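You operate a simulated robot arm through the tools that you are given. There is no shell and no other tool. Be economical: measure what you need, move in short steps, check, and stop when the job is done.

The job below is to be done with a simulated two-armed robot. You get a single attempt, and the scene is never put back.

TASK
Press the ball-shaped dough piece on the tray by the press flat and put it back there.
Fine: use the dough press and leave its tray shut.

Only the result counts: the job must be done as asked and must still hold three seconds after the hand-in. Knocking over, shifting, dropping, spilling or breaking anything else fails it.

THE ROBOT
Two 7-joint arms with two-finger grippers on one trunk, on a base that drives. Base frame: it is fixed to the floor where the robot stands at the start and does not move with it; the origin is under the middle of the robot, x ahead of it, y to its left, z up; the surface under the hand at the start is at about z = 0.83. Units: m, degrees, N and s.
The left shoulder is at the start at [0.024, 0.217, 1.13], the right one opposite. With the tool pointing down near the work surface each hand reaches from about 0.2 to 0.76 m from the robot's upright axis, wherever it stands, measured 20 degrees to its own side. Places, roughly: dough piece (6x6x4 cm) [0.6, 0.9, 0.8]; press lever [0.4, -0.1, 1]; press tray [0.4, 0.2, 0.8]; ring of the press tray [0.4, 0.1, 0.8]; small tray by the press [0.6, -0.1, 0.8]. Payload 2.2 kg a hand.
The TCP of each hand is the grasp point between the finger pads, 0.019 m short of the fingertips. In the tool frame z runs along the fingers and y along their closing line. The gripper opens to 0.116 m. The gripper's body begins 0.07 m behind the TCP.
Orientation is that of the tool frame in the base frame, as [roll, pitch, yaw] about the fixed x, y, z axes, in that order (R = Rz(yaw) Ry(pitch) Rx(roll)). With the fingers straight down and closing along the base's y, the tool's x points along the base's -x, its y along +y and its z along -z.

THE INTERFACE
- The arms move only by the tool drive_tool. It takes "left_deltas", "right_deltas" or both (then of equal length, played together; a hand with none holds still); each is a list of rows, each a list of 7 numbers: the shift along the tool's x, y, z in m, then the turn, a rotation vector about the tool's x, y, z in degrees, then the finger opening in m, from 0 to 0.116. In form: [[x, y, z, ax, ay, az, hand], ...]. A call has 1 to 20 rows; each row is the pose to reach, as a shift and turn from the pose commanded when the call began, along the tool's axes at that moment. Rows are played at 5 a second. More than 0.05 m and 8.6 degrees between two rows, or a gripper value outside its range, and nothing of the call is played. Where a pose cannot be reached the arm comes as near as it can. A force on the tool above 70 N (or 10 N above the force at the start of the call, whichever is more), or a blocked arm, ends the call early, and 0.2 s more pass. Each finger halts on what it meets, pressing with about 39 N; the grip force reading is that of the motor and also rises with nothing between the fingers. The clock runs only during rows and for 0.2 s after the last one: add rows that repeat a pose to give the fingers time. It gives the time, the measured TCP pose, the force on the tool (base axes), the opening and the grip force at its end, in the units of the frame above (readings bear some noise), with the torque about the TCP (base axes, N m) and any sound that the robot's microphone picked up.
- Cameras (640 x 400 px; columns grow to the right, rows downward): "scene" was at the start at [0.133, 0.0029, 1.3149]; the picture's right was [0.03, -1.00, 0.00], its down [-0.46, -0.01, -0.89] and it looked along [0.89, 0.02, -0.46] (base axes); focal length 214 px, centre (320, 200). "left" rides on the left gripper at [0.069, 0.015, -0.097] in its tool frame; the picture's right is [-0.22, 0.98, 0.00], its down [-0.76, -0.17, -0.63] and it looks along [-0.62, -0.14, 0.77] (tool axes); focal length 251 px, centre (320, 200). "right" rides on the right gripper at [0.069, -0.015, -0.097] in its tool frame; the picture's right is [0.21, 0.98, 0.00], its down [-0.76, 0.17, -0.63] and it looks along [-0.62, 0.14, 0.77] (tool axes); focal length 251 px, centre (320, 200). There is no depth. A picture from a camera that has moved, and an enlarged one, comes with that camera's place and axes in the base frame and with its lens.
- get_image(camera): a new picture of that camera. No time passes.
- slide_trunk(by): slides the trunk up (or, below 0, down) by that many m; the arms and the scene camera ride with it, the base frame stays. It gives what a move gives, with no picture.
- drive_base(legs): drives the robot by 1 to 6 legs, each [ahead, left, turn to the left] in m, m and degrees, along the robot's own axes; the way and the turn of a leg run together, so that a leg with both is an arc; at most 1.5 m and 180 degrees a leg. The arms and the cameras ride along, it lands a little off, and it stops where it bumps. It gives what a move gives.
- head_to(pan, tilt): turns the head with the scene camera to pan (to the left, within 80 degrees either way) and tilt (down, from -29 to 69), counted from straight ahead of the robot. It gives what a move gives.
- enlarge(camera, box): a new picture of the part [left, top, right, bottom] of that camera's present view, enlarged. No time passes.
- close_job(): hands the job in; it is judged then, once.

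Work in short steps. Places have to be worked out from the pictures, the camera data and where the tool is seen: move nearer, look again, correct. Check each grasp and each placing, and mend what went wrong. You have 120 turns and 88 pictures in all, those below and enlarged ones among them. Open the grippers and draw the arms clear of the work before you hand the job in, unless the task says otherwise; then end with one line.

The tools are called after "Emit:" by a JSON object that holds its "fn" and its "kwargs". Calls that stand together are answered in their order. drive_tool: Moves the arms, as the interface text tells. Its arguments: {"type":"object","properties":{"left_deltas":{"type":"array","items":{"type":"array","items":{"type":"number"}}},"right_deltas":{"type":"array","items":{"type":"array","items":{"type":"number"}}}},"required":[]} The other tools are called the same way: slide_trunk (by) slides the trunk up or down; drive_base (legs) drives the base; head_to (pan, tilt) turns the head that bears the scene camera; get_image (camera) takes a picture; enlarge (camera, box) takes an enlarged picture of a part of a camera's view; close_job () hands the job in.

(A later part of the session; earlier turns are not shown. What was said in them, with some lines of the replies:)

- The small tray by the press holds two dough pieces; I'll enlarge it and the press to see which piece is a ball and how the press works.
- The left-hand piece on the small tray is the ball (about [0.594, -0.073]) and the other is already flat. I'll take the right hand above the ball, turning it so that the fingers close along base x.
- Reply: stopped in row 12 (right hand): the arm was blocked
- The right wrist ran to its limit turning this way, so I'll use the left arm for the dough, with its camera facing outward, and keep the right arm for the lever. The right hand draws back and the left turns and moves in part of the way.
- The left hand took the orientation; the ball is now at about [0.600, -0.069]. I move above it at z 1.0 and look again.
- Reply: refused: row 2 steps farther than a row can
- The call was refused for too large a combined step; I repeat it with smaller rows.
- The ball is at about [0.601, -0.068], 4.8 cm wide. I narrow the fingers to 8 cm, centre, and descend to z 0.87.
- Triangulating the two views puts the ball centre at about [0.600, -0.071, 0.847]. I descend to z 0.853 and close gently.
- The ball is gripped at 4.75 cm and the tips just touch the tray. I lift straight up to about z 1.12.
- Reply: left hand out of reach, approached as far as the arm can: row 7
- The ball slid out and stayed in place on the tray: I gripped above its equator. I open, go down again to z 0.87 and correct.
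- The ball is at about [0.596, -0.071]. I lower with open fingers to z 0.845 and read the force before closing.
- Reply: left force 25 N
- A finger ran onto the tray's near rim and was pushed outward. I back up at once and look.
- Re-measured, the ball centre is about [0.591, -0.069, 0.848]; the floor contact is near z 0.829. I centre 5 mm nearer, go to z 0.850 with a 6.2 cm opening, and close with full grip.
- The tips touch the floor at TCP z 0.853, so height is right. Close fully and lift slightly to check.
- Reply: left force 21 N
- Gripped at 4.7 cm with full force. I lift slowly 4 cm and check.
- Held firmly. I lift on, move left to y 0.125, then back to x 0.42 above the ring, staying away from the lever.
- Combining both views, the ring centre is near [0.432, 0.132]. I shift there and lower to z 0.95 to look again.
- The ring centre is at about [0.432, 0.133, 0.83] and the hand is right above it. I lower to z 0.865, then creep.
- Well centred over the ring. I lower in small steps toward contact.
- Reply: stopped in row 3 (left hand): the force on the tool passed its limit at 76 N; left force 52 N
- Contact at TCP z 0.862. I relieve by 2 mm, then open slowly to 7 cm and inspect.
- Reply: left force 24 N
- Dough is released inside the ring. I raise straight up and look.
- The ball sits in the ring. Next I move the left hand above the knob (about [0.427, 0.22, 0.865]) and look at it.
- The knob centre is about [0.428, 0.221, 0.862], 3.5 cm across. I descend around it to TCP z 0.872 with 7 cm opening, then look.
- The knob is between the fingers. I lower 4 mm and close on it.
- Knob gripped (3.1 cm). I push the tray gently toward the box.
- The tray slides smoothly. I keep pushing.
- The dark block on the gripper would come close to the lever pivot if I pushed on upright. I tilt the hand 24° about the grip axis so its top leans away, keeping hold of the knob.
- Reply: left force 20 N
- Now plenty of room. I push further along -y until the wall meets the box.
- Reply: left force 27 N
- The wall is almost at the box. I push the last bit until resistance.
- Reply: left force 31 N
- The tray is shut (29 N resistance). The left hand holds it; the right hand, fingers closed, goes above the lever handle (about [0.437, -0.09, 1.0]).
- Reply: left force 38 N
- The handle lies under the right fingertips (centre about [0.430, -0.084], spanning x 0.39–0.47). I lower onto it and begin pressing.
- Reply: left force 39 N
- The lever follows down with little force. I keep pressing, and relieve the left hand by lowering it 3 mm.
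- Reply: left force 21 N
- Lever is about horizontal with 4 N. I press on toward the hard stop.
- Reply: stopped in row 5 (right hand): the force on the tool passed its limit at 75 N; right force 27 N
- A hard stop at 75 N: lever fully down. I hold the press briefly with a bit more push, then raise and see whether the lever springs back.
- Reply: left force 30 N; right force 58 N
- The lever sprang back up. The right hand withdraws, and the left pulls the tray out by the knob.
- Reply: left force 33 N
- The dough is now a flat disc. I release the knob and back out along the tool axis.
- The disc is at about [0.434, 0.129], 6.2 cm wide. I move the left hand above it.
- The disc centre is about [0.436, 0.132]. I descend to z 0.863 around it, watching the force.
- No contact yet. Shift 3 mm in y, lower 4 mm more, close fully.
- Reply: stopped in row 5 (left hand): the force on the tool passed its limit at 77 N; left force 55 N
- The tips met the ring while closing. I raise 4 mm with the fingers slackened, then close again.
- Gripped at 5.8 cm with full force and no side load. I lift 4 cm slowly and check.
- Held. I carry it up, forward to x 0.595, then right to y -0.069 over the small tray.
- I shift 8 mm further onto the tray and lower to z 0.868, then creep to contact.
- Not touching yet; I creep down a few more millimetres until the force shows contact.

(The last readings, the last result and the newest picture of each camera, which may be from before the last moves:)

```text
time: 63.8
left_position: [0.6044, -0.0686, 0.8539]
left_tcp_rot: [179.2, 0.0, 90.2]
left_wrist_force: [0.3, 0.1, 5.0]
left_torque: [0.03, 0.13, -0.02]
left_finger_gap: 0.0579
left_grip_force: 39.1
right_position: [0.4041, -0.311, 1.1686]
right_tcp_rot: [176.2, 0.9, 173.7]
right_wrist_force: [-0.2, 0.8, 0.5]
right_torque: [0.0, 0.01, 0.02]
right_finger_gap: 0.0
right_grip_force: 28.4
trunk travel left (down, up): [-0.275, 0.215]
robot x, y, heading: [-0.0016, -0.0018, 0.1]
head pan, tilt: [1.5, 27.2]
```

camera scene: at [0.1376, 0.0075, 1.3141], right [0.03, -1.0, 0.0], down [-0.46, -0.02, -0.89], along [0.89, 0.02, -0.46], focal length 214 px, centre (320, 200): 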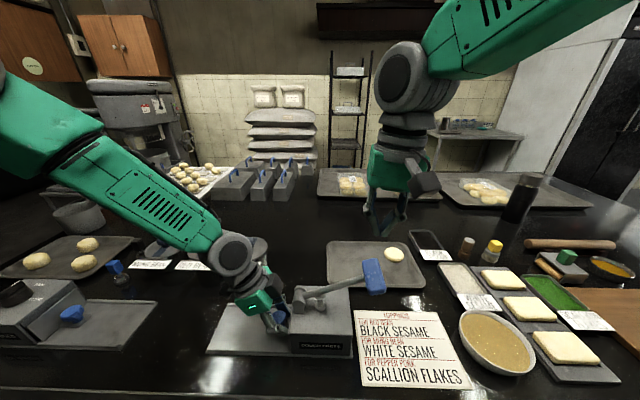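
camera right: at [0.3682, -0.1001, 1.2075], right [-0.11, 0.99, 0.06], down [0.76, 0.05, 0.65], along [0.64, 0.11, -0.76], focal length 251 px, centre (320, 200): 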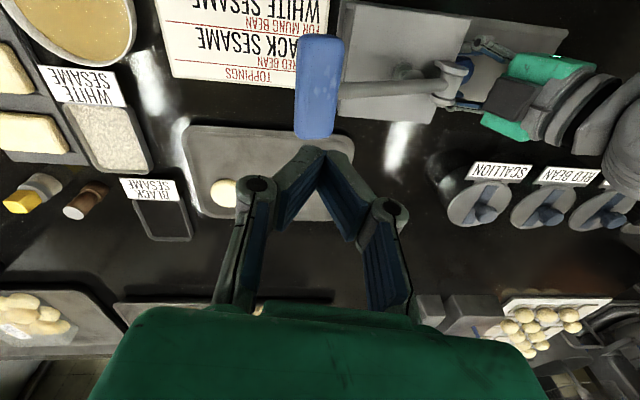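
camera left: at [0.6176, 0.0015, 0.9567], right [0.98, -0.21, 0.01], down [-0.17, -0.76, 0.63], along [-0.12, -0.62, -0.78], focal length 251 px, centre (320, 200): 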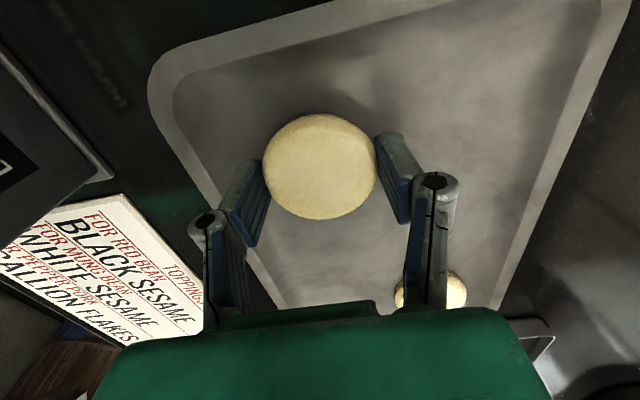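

Light contact (5 N). I open gradually to 7.4 cm and rise straight up.

Emit:
{"fn": "drive_tool", "kwargs": {"left_deltas": [[0, 0, 0, 0, 0, 0, 0.054], [0, 0, -0.001, 0, 0, 0, 0.062], [0, 0, -0.002, 0, 0, 0, 0.07], [0, 0, -0.002, 0, 0, 0, 0.074], [0, 0, -0.02, 0, 0, 0, 0.074], [0, 0, -0.05, 0, 0, 0, 0.074], [0, 0, -0.09, 0, 0, 0, 0.074], [0, 0, -0.13, 0, 0, 0, 0.074], [0, 0, -0.17, 0, 0, 0, 0.074]]}}

Emit:
{"fn": "enlarge", "kwargs": {"camera": "scene", "box": [180, 220, 420, 370]}}

```text
time: 65.8
left_position: [0.6031, -0.0666, 1.0223]
left_tcp_rot: [179.3, 0.0, 90.4]
left_wrist_force: [-0.7, 0.2, -0.2]
left_torque: [-0.01, 0.0, -0.04]
left_finger_gap: 0.0741
left_grip_force: 0.2
right_position: [0.4035, -0.31, 1.1662]
right_tcp_rot: [176.2, 0.9, 173.7]
right_wrist_force: [0.0, 0.1, -0.7]
right_torque: [-0.01, -0.02, 0.0]
right_finger_gap: 0.0
right_grip_force: 28.6
trunk travel left (down, up): [-0.275, 0.215]
robot x, y, heading: [0.0016, -0.0011, -0.2]
head pan, tilt: [1.5, 27.2]
```

```text
2.67 times, centred on (300, 295) of scene
camera zoom: at [0.1338, -0.0019, 1.3149], right [0.03, -1.0, 0.0], down [-0.46, -0.01, -0.89], along [0.89, 0.02, -0.46], focal length 572 px, centre (373, -53)
```

zoom: 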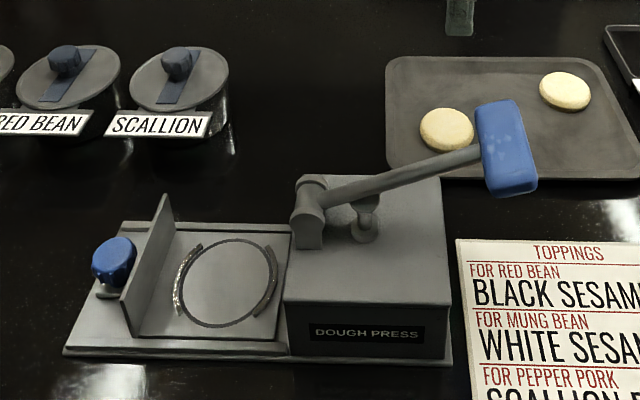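

The disc lies flat on the tray. Now I return to the knob (about [0.430, 0.219]) to shut the press tray.

Emit:
{"fn": "drive_tool", "kwargs": {"left_deltas": [[0.04, 0, -0.02, 0, 0, 0, 0.074], [0.085, 0, -0.02, 0, 0, 0, 0.074], [0.13, 0, -0.02, 0, 0, 0, 0.074], [0.17, -0.01, -0.02, 0, 0, 0, 0.074], [0.2, -0.04, -0.02, 0, 0, 0, 0.074], [0.23, -0.07, -0.02, 0, 0, 0, 0.074], [0.26, -0.1, -0.02, 0, 0, 0, 0.074], [0.286, -0.13, -0.02, 0, 0, 0, 0.074], [0.286, -0.172, -0.02, 0, 0, 0, 0.074], [0.286, -0.172, 0.02, 0, 0, 0, 0.074], [0.286, -0.172, 0.06, 0, 0, 0, 0.074], [0.286, -0.172, 0.1, 0, 0, 0, 0.074], [0.286, -0.172, 0.1, 0, 0, 0, 0.074]]}}

Emit:
{"fn": "get_image", "kwargs": {"camera": "left"}}

```text
time: 68.6
left_position: [0.4308, 0.2198, 0.9224]
left_tcp_rot: [179.2, -0.1, 90.3]
left_wrist_force: [-0.1, 0.1, 0.5]
left_torque: [-0.02, 0.0, 0.01]
left_finger_gap: 0.0738
left_grip_force: 0.0
right_position: [0.4037, -0.3098, 1.1668]
right_tcp_rot: [176.1, 0.9, 173.8]
right_wrist_force: [0.0, 0.4, 0.1]
right_torque: [0.01, -0.03, -0.02]
right_finger_gap: 0.0003
right_grip_force: 28.5
trunk travel left (down, up): [-0.275, 0.215]
robot x, y, heading: [-0.0007, 0.0011, -0.0]
head pan, tilt: [1.5, 27.2]
```

```text
26 pictures are left
camera left: at [0.4429, 0.2888, 1.0192], right [0.98, -0.21, 0.01], down [-0.17, -0.76, 0.63], along [-0.12, -0.62, -0.78], focal length 251 px, centre (320, 200)
```

left: 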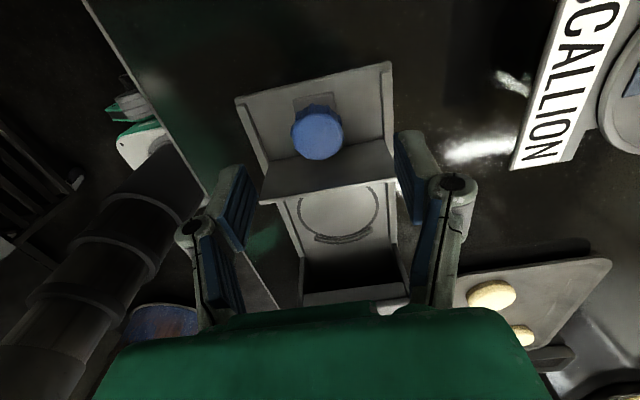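

Knob is centred under the fingers. I descend to z 0.870 and close on it.

Emit:
{"fn": "drive_tool", "kwargs": {"left_deltas": [[0.001, -0.001, 0.02, 0, 0, 0, 0.074], [0.001, -0.001, 0.04, 0, 0, 0, 0.074], [0.001, -0.001, 0.053, 0, 0, 0, 0.07], [0.001, -0.001, 0.053, 0, 0, 0, 0.05], [0.001, -0.001, 0.053, 0, 0, 0, 0.02], [0.001, -0.001, 0.053, 0, 0, 0, 0], [0.001, -0.001, 0.053, 0, 0, 0, 0]]}}

```text
time: 70.2
left_position: [0.4281, 0.2192, 0.8688]
left_tcp_rot: [179.3, -0.1, 90.2]
left_wrist_force: [-3.2, 0.5, -4.1]
left_torque: [0.23, -0.01, -0.01]
left_finger_gap: 0.0319
left_grip_force: 44.8
right_position: [0.4038, -0.3093, 1.1656]
right_tcp_rot: [176.1, 0.8, 173.7]
right_wrist_force: [0.9, 0.0, -0.5]
right_torque: [-0.01, 0.04, 0.01]
right_finger_gap: 0.0
right_grip_force: 28.4
trunk travel left (down, up): [-0.275, 0.215]
robot x, y, heading: [0.0007, -0.0027, -0.2]
head pan, tilt: [1.5, 27.2]
```

Gripped. I tilt 24° as before while starting to push, lowering 2 mm to relieve the vertical pull.

Emit:
{"fn": "drive_tool", "kwargs": {"left_deltas": [[-0.004, 0, 0, 0, -6, 0, 0], [-0.01, 0, 0.001, 0, -12, 0, 0], [-0.017, 0, 0.001, 0, -18, 0, 0], [-0.024, 0, 0.002, 0, -24, 0, 0], [-0.033, 0, 0.002, 0, -24, 0, 0], [-0.043, 0, 0.002, 0, -24, 0, 0], [-0.053, 0, 0.002, 0, -24, 0, 0], [-0.063, 0, 0.002, 0, -24, 0, 0], [-0.073, 0, 0.002, 0, -24, 0, 0], [-0.083, 0, 0.002, 0, -24, 0, 0], [-0.093, 0, 0.002, 0, -24, 0, 0], [-0.103, 0, 0.002, 0, -24, 0, 0], [-0.111, 0, 0.002, 0, -24, 0, 0], [-0.116, 0, 0.002, 0, -24, 0, 0], [-0.121, 0, 0.002, 0, -24, 0, 0]]}}

Emit:
{"fn": "enlarge", "kwargs": {"camera": "scene", "box": [190, 240, 390, 365]}}

```text
time: 73.4
left_position: [0.4311, 0.1036, 0.8666]
left_tcp_rot: [179.4, 24.3, 90.1]
left_wrist_force: [-11.2, 14.5, -14.7]
left_torque: [0.49, 0.03, -0.02]
left_finger_gap: 0.0303
left_grip_force: 44.9
right_position: [0.4038, -0.3031, 1.169]
right_tcp_rot: [176.5, 0.9, 173.7]
right_wrist_force: [0.2, 0.6, 0.2]
right_torque: [-0.01, 0.0, 0.01]
right_finger_gap: 0.0001
right_grip_force: 28.5
trunk travel left (down, up): [-0.275, 0.215]
robot x, y, heading: [0.0042, 0.0011, 0.0]
head pan, tilt: [1.5, 27.2]
```

```text
3.20 times, centred on (290, 302) of scene
camera zoom: at [0.1341, 0.0081, 1.3147], right [0.03, -1.0, 0.0], down [-0.46, -0.02, -0.89], along [0.89, 0.02, -0.46], focal length 686 px, centre (416, -128)
```

zoom: 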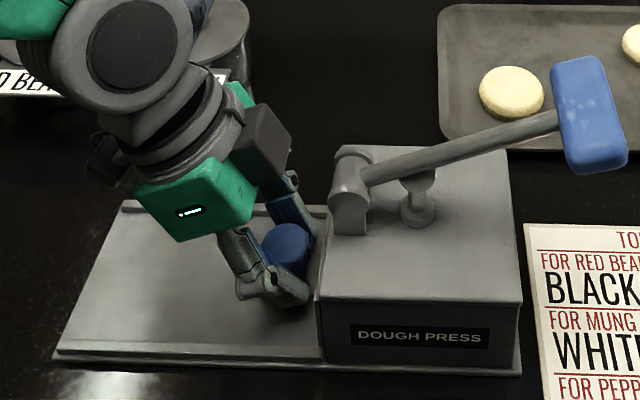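

Almost shut; one more small push for firm contact.

Emit:
{"fn": "drive_tool", "kwargs": {"left_deltas": [[-0.003, 0, 0.0013, 0, 0, 0, 0], [-0.006, 0, 0.0027, 0, 0, 0, 0], [-0.009, 0, 0.004, 0, 0, 0, 0], [-0.009, 0, 0.004, 0, 0, 0, 0]]}}

Emit:
{"fn": "enlarge", "kwargs": {"camera": "scene", "box": [230, 260, 350, 335]}}

```text
time: 74.4
left_position: [0.4303, 0.0936, 0.8658]
left_tcp_rot: [179.4, 23.9, 90.0]
left_wrist_force: [-8.6, 31.1, -5.7]
left_torque: [0.31, 0.19, -0.13]
left_finger_gap: 0.0279
left_grip_force: 44.7
right_position: [0.4034, -0.3049, 1.1686]
right_tcp_rot: [176.5, 0.9, 173.7]
right_wrist_force: [0.2, 0.3, 0.4]
right_torque: [-0.02, 0.01, -0.01]
right_finger_gap: 0.0001
right_grip_force: 28.3
trunk travel left (down, up): [-0.275, 0.215]
robot x, y, heading: [-0.0012, -0.0023, 0.0]
head pan, tilt: [1.5, 27.2]
```

```text
5.33 times, centred on (290, 298) of scene
camera zoom: at [0.1329, 0.0106, 1.3149], right [0.03, -1.0, 0.01], down [-0.46, -0.02, -0.89], along [0.89, 0.02, -0.46], focal length 1144 px, centre (480, -320)
```

zoom: 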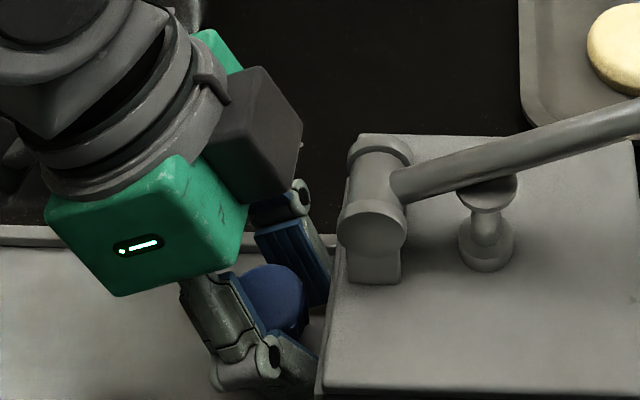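

Firmly shut (31 N). I open the fingers and retreat along the tool axis.

Emit:
{"fn": "drive_tool", "kwargs": {"left_deltas": [[0, 0, 0, 0, 0, 0, 0.03], [0, 0, 0, 0, 0, 0, 0.05], [0, 0, 0, 0, 0, 0, 0.07], [0.004, 0, -0.01, 0, 0, 0, 0.07], [0.008, 0, -0.03, 0, 0, 0, 0.07], [0.012, 0, -0.06, 0, 0, 0, 0.07], [0.016, 0, -0.1, 0, 0, 0, 0.07], [0.02, 0, -0.14, 0, 0, 0, 0.07], [0.03, 0, -0.18, 0, 6, 0, 0.07], [0.05, 0, -0.22, 0, 12, 0, 0.07], [0.07, 0, -0.25, 0, 18, 0, 0.07], [0.09, 0, -0.27, 0, 24, 0, 0.07]]}}

Emit:
{"fn": "get_image", "kwargs": {"camera": "scene"}}

Emit:
{"fn": "enlarge", "kwargs": {"camera": "scene", "box": [200, 230, 440, 380]}}

```text
time: 77.0
left_position: [0.4265, 0.2821, 1.0766]
left_tcp_rot: [179.4, 0.0, 90.2]
left_wrist_force: [-0.1, -0.6, -0.7]
left_torque: [0.0, 0.0, -0.02]
left_finger_gap: 0.0701
left_grip_force: 0.0
right_position: [0.4044, -0.3072, 1.168]
right_tcp_rot: [176.3, 1.0, 173.6]
right_wrist_force: [0.1, 1.2, -0.2]
right_torque: [0.0, 0.02, -0.01]
right_finger_gap: 0.0
right_grip_force: 28.2
trunk travel left (down, up): [-0.275, 0.215]
robot x, y, heading: [-0.0003, -0.001, -0.1]
head pan, tilt: [1.5, 27.2]
```

```text
23 pictures are left
camera scene: at [0.1327, 0.0036, 1.3149], right [0.03, -1.0, 0.0], down [-0.46, -0.01, -0.89], along [0.89, 0.02, -0.46], focal length 214 px, centre (320, 200)
```

scene: 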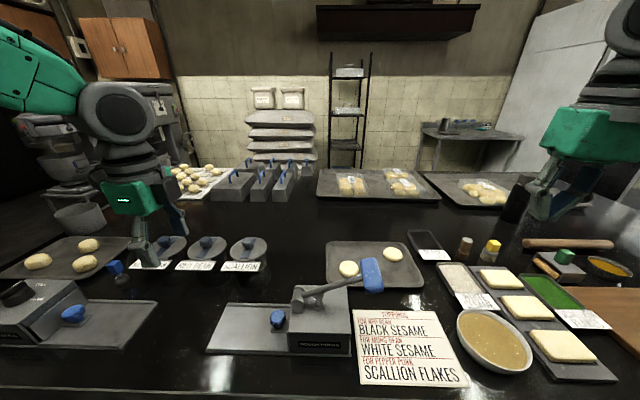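

```text
2.67 times, centred on (320, 305) of scene
camera zoom: at [0.1327, 0.0036, 1.3149], right [0.03, -1.0, 0.0], down [-0.46, -0.01, -0.89], along [0.89, 0.02, -0.46], focal length 572 px, centre (320, -80)
```

zoom: 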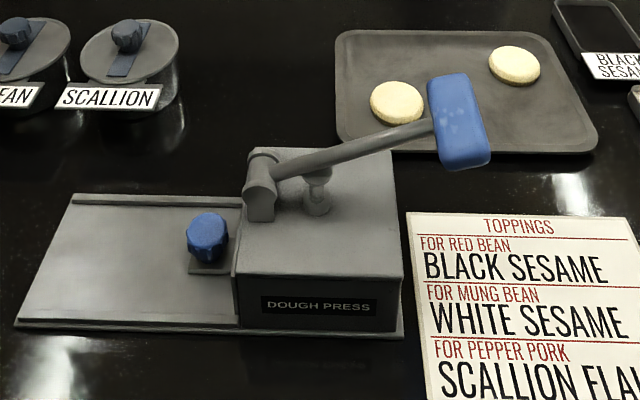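

The tray is shut, the lever is up, the disc is flat on its tray and nothing else has moved. I open both grippers and draw the arms clear.

Emit:
{"fn": "drive_tool", "kwargs": {"left_deltas": [[0.01, -0.01, -0.04, 0, 0, 0, 0.09], [0.02, -0.02, -0.08, 0, 0, 0, 0.116], [0.03, -0.03, -0.12, 0, 0, 0, 0.116], [0.03, -0.03, -0.12, 0, 0, 0, 0.116]], "right_deltas": [[0, 0, -0.02, 0, 0, 0, 0.04], [0, 0, -0.04, 0, 0, 0, 0.08], [0, 0, -0.06, 0, 0, 0, 0.116], [0, 0, -0.06, 0, 0, 0, 0.116]]}}

Emit:
{"fn": "get_image", "kwargs": {"camera": "scene"}}

```text
time: 78.0
left_position: [0.3944, 0.3131, 1.1963]
left_tcp_rot: [179.2, 0.0, 90.3]
left_wrist_force: [-0.1, 0.2, 0.6]
left_torque: [0.04, 0.02, 0.0]
left_finger_gap: 0.116
left_grip_force: 0.1
right_position: [0.4014, -0.3098, 1.2273]
right_tcp_rot: [176.5, 0.8, 173.7]
right_wrist_force: [-0.3, 0.8, 0.1]
right_torque: [0.01, 0.01, 0.0]
right_finger_gap: 0.1159
right_grip_force: 0.0
trunk travel left (down, up): [-0.275, 0.215]
robot x, y, heading: [0.0047, -0.0007, 0.1]
head pan, tilt: [1.5, 27.2]
```

```text
21 pictures are left
camera scene: at [0.1324, 0.0047, 1.315], right [0.03, -1.0, 0.0], down [-0.46, -0.01, -0.89], along [0.89, 0.02, -0.46], focal length 214 px, centre (320, 200)
```

scene: 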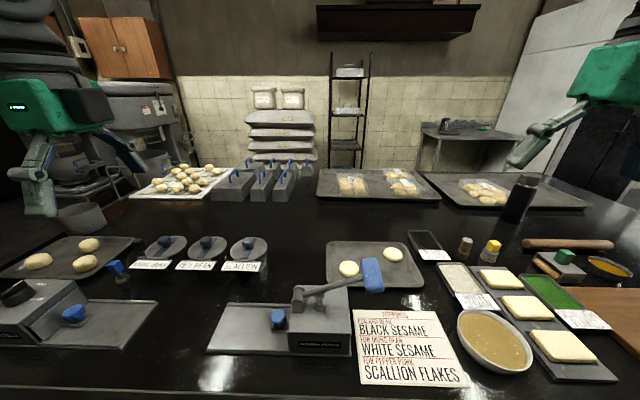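

Everything is in place and both arms are clear, so I hand in.

Emit:
{"fn": "close_job", "kwargs": {}}

```text
The job is handed in.
```

The dough ball was pressed flat in the dough press and is back on the small tray, the press tray is shut, and both grippers are open and clear; the job is handed in.
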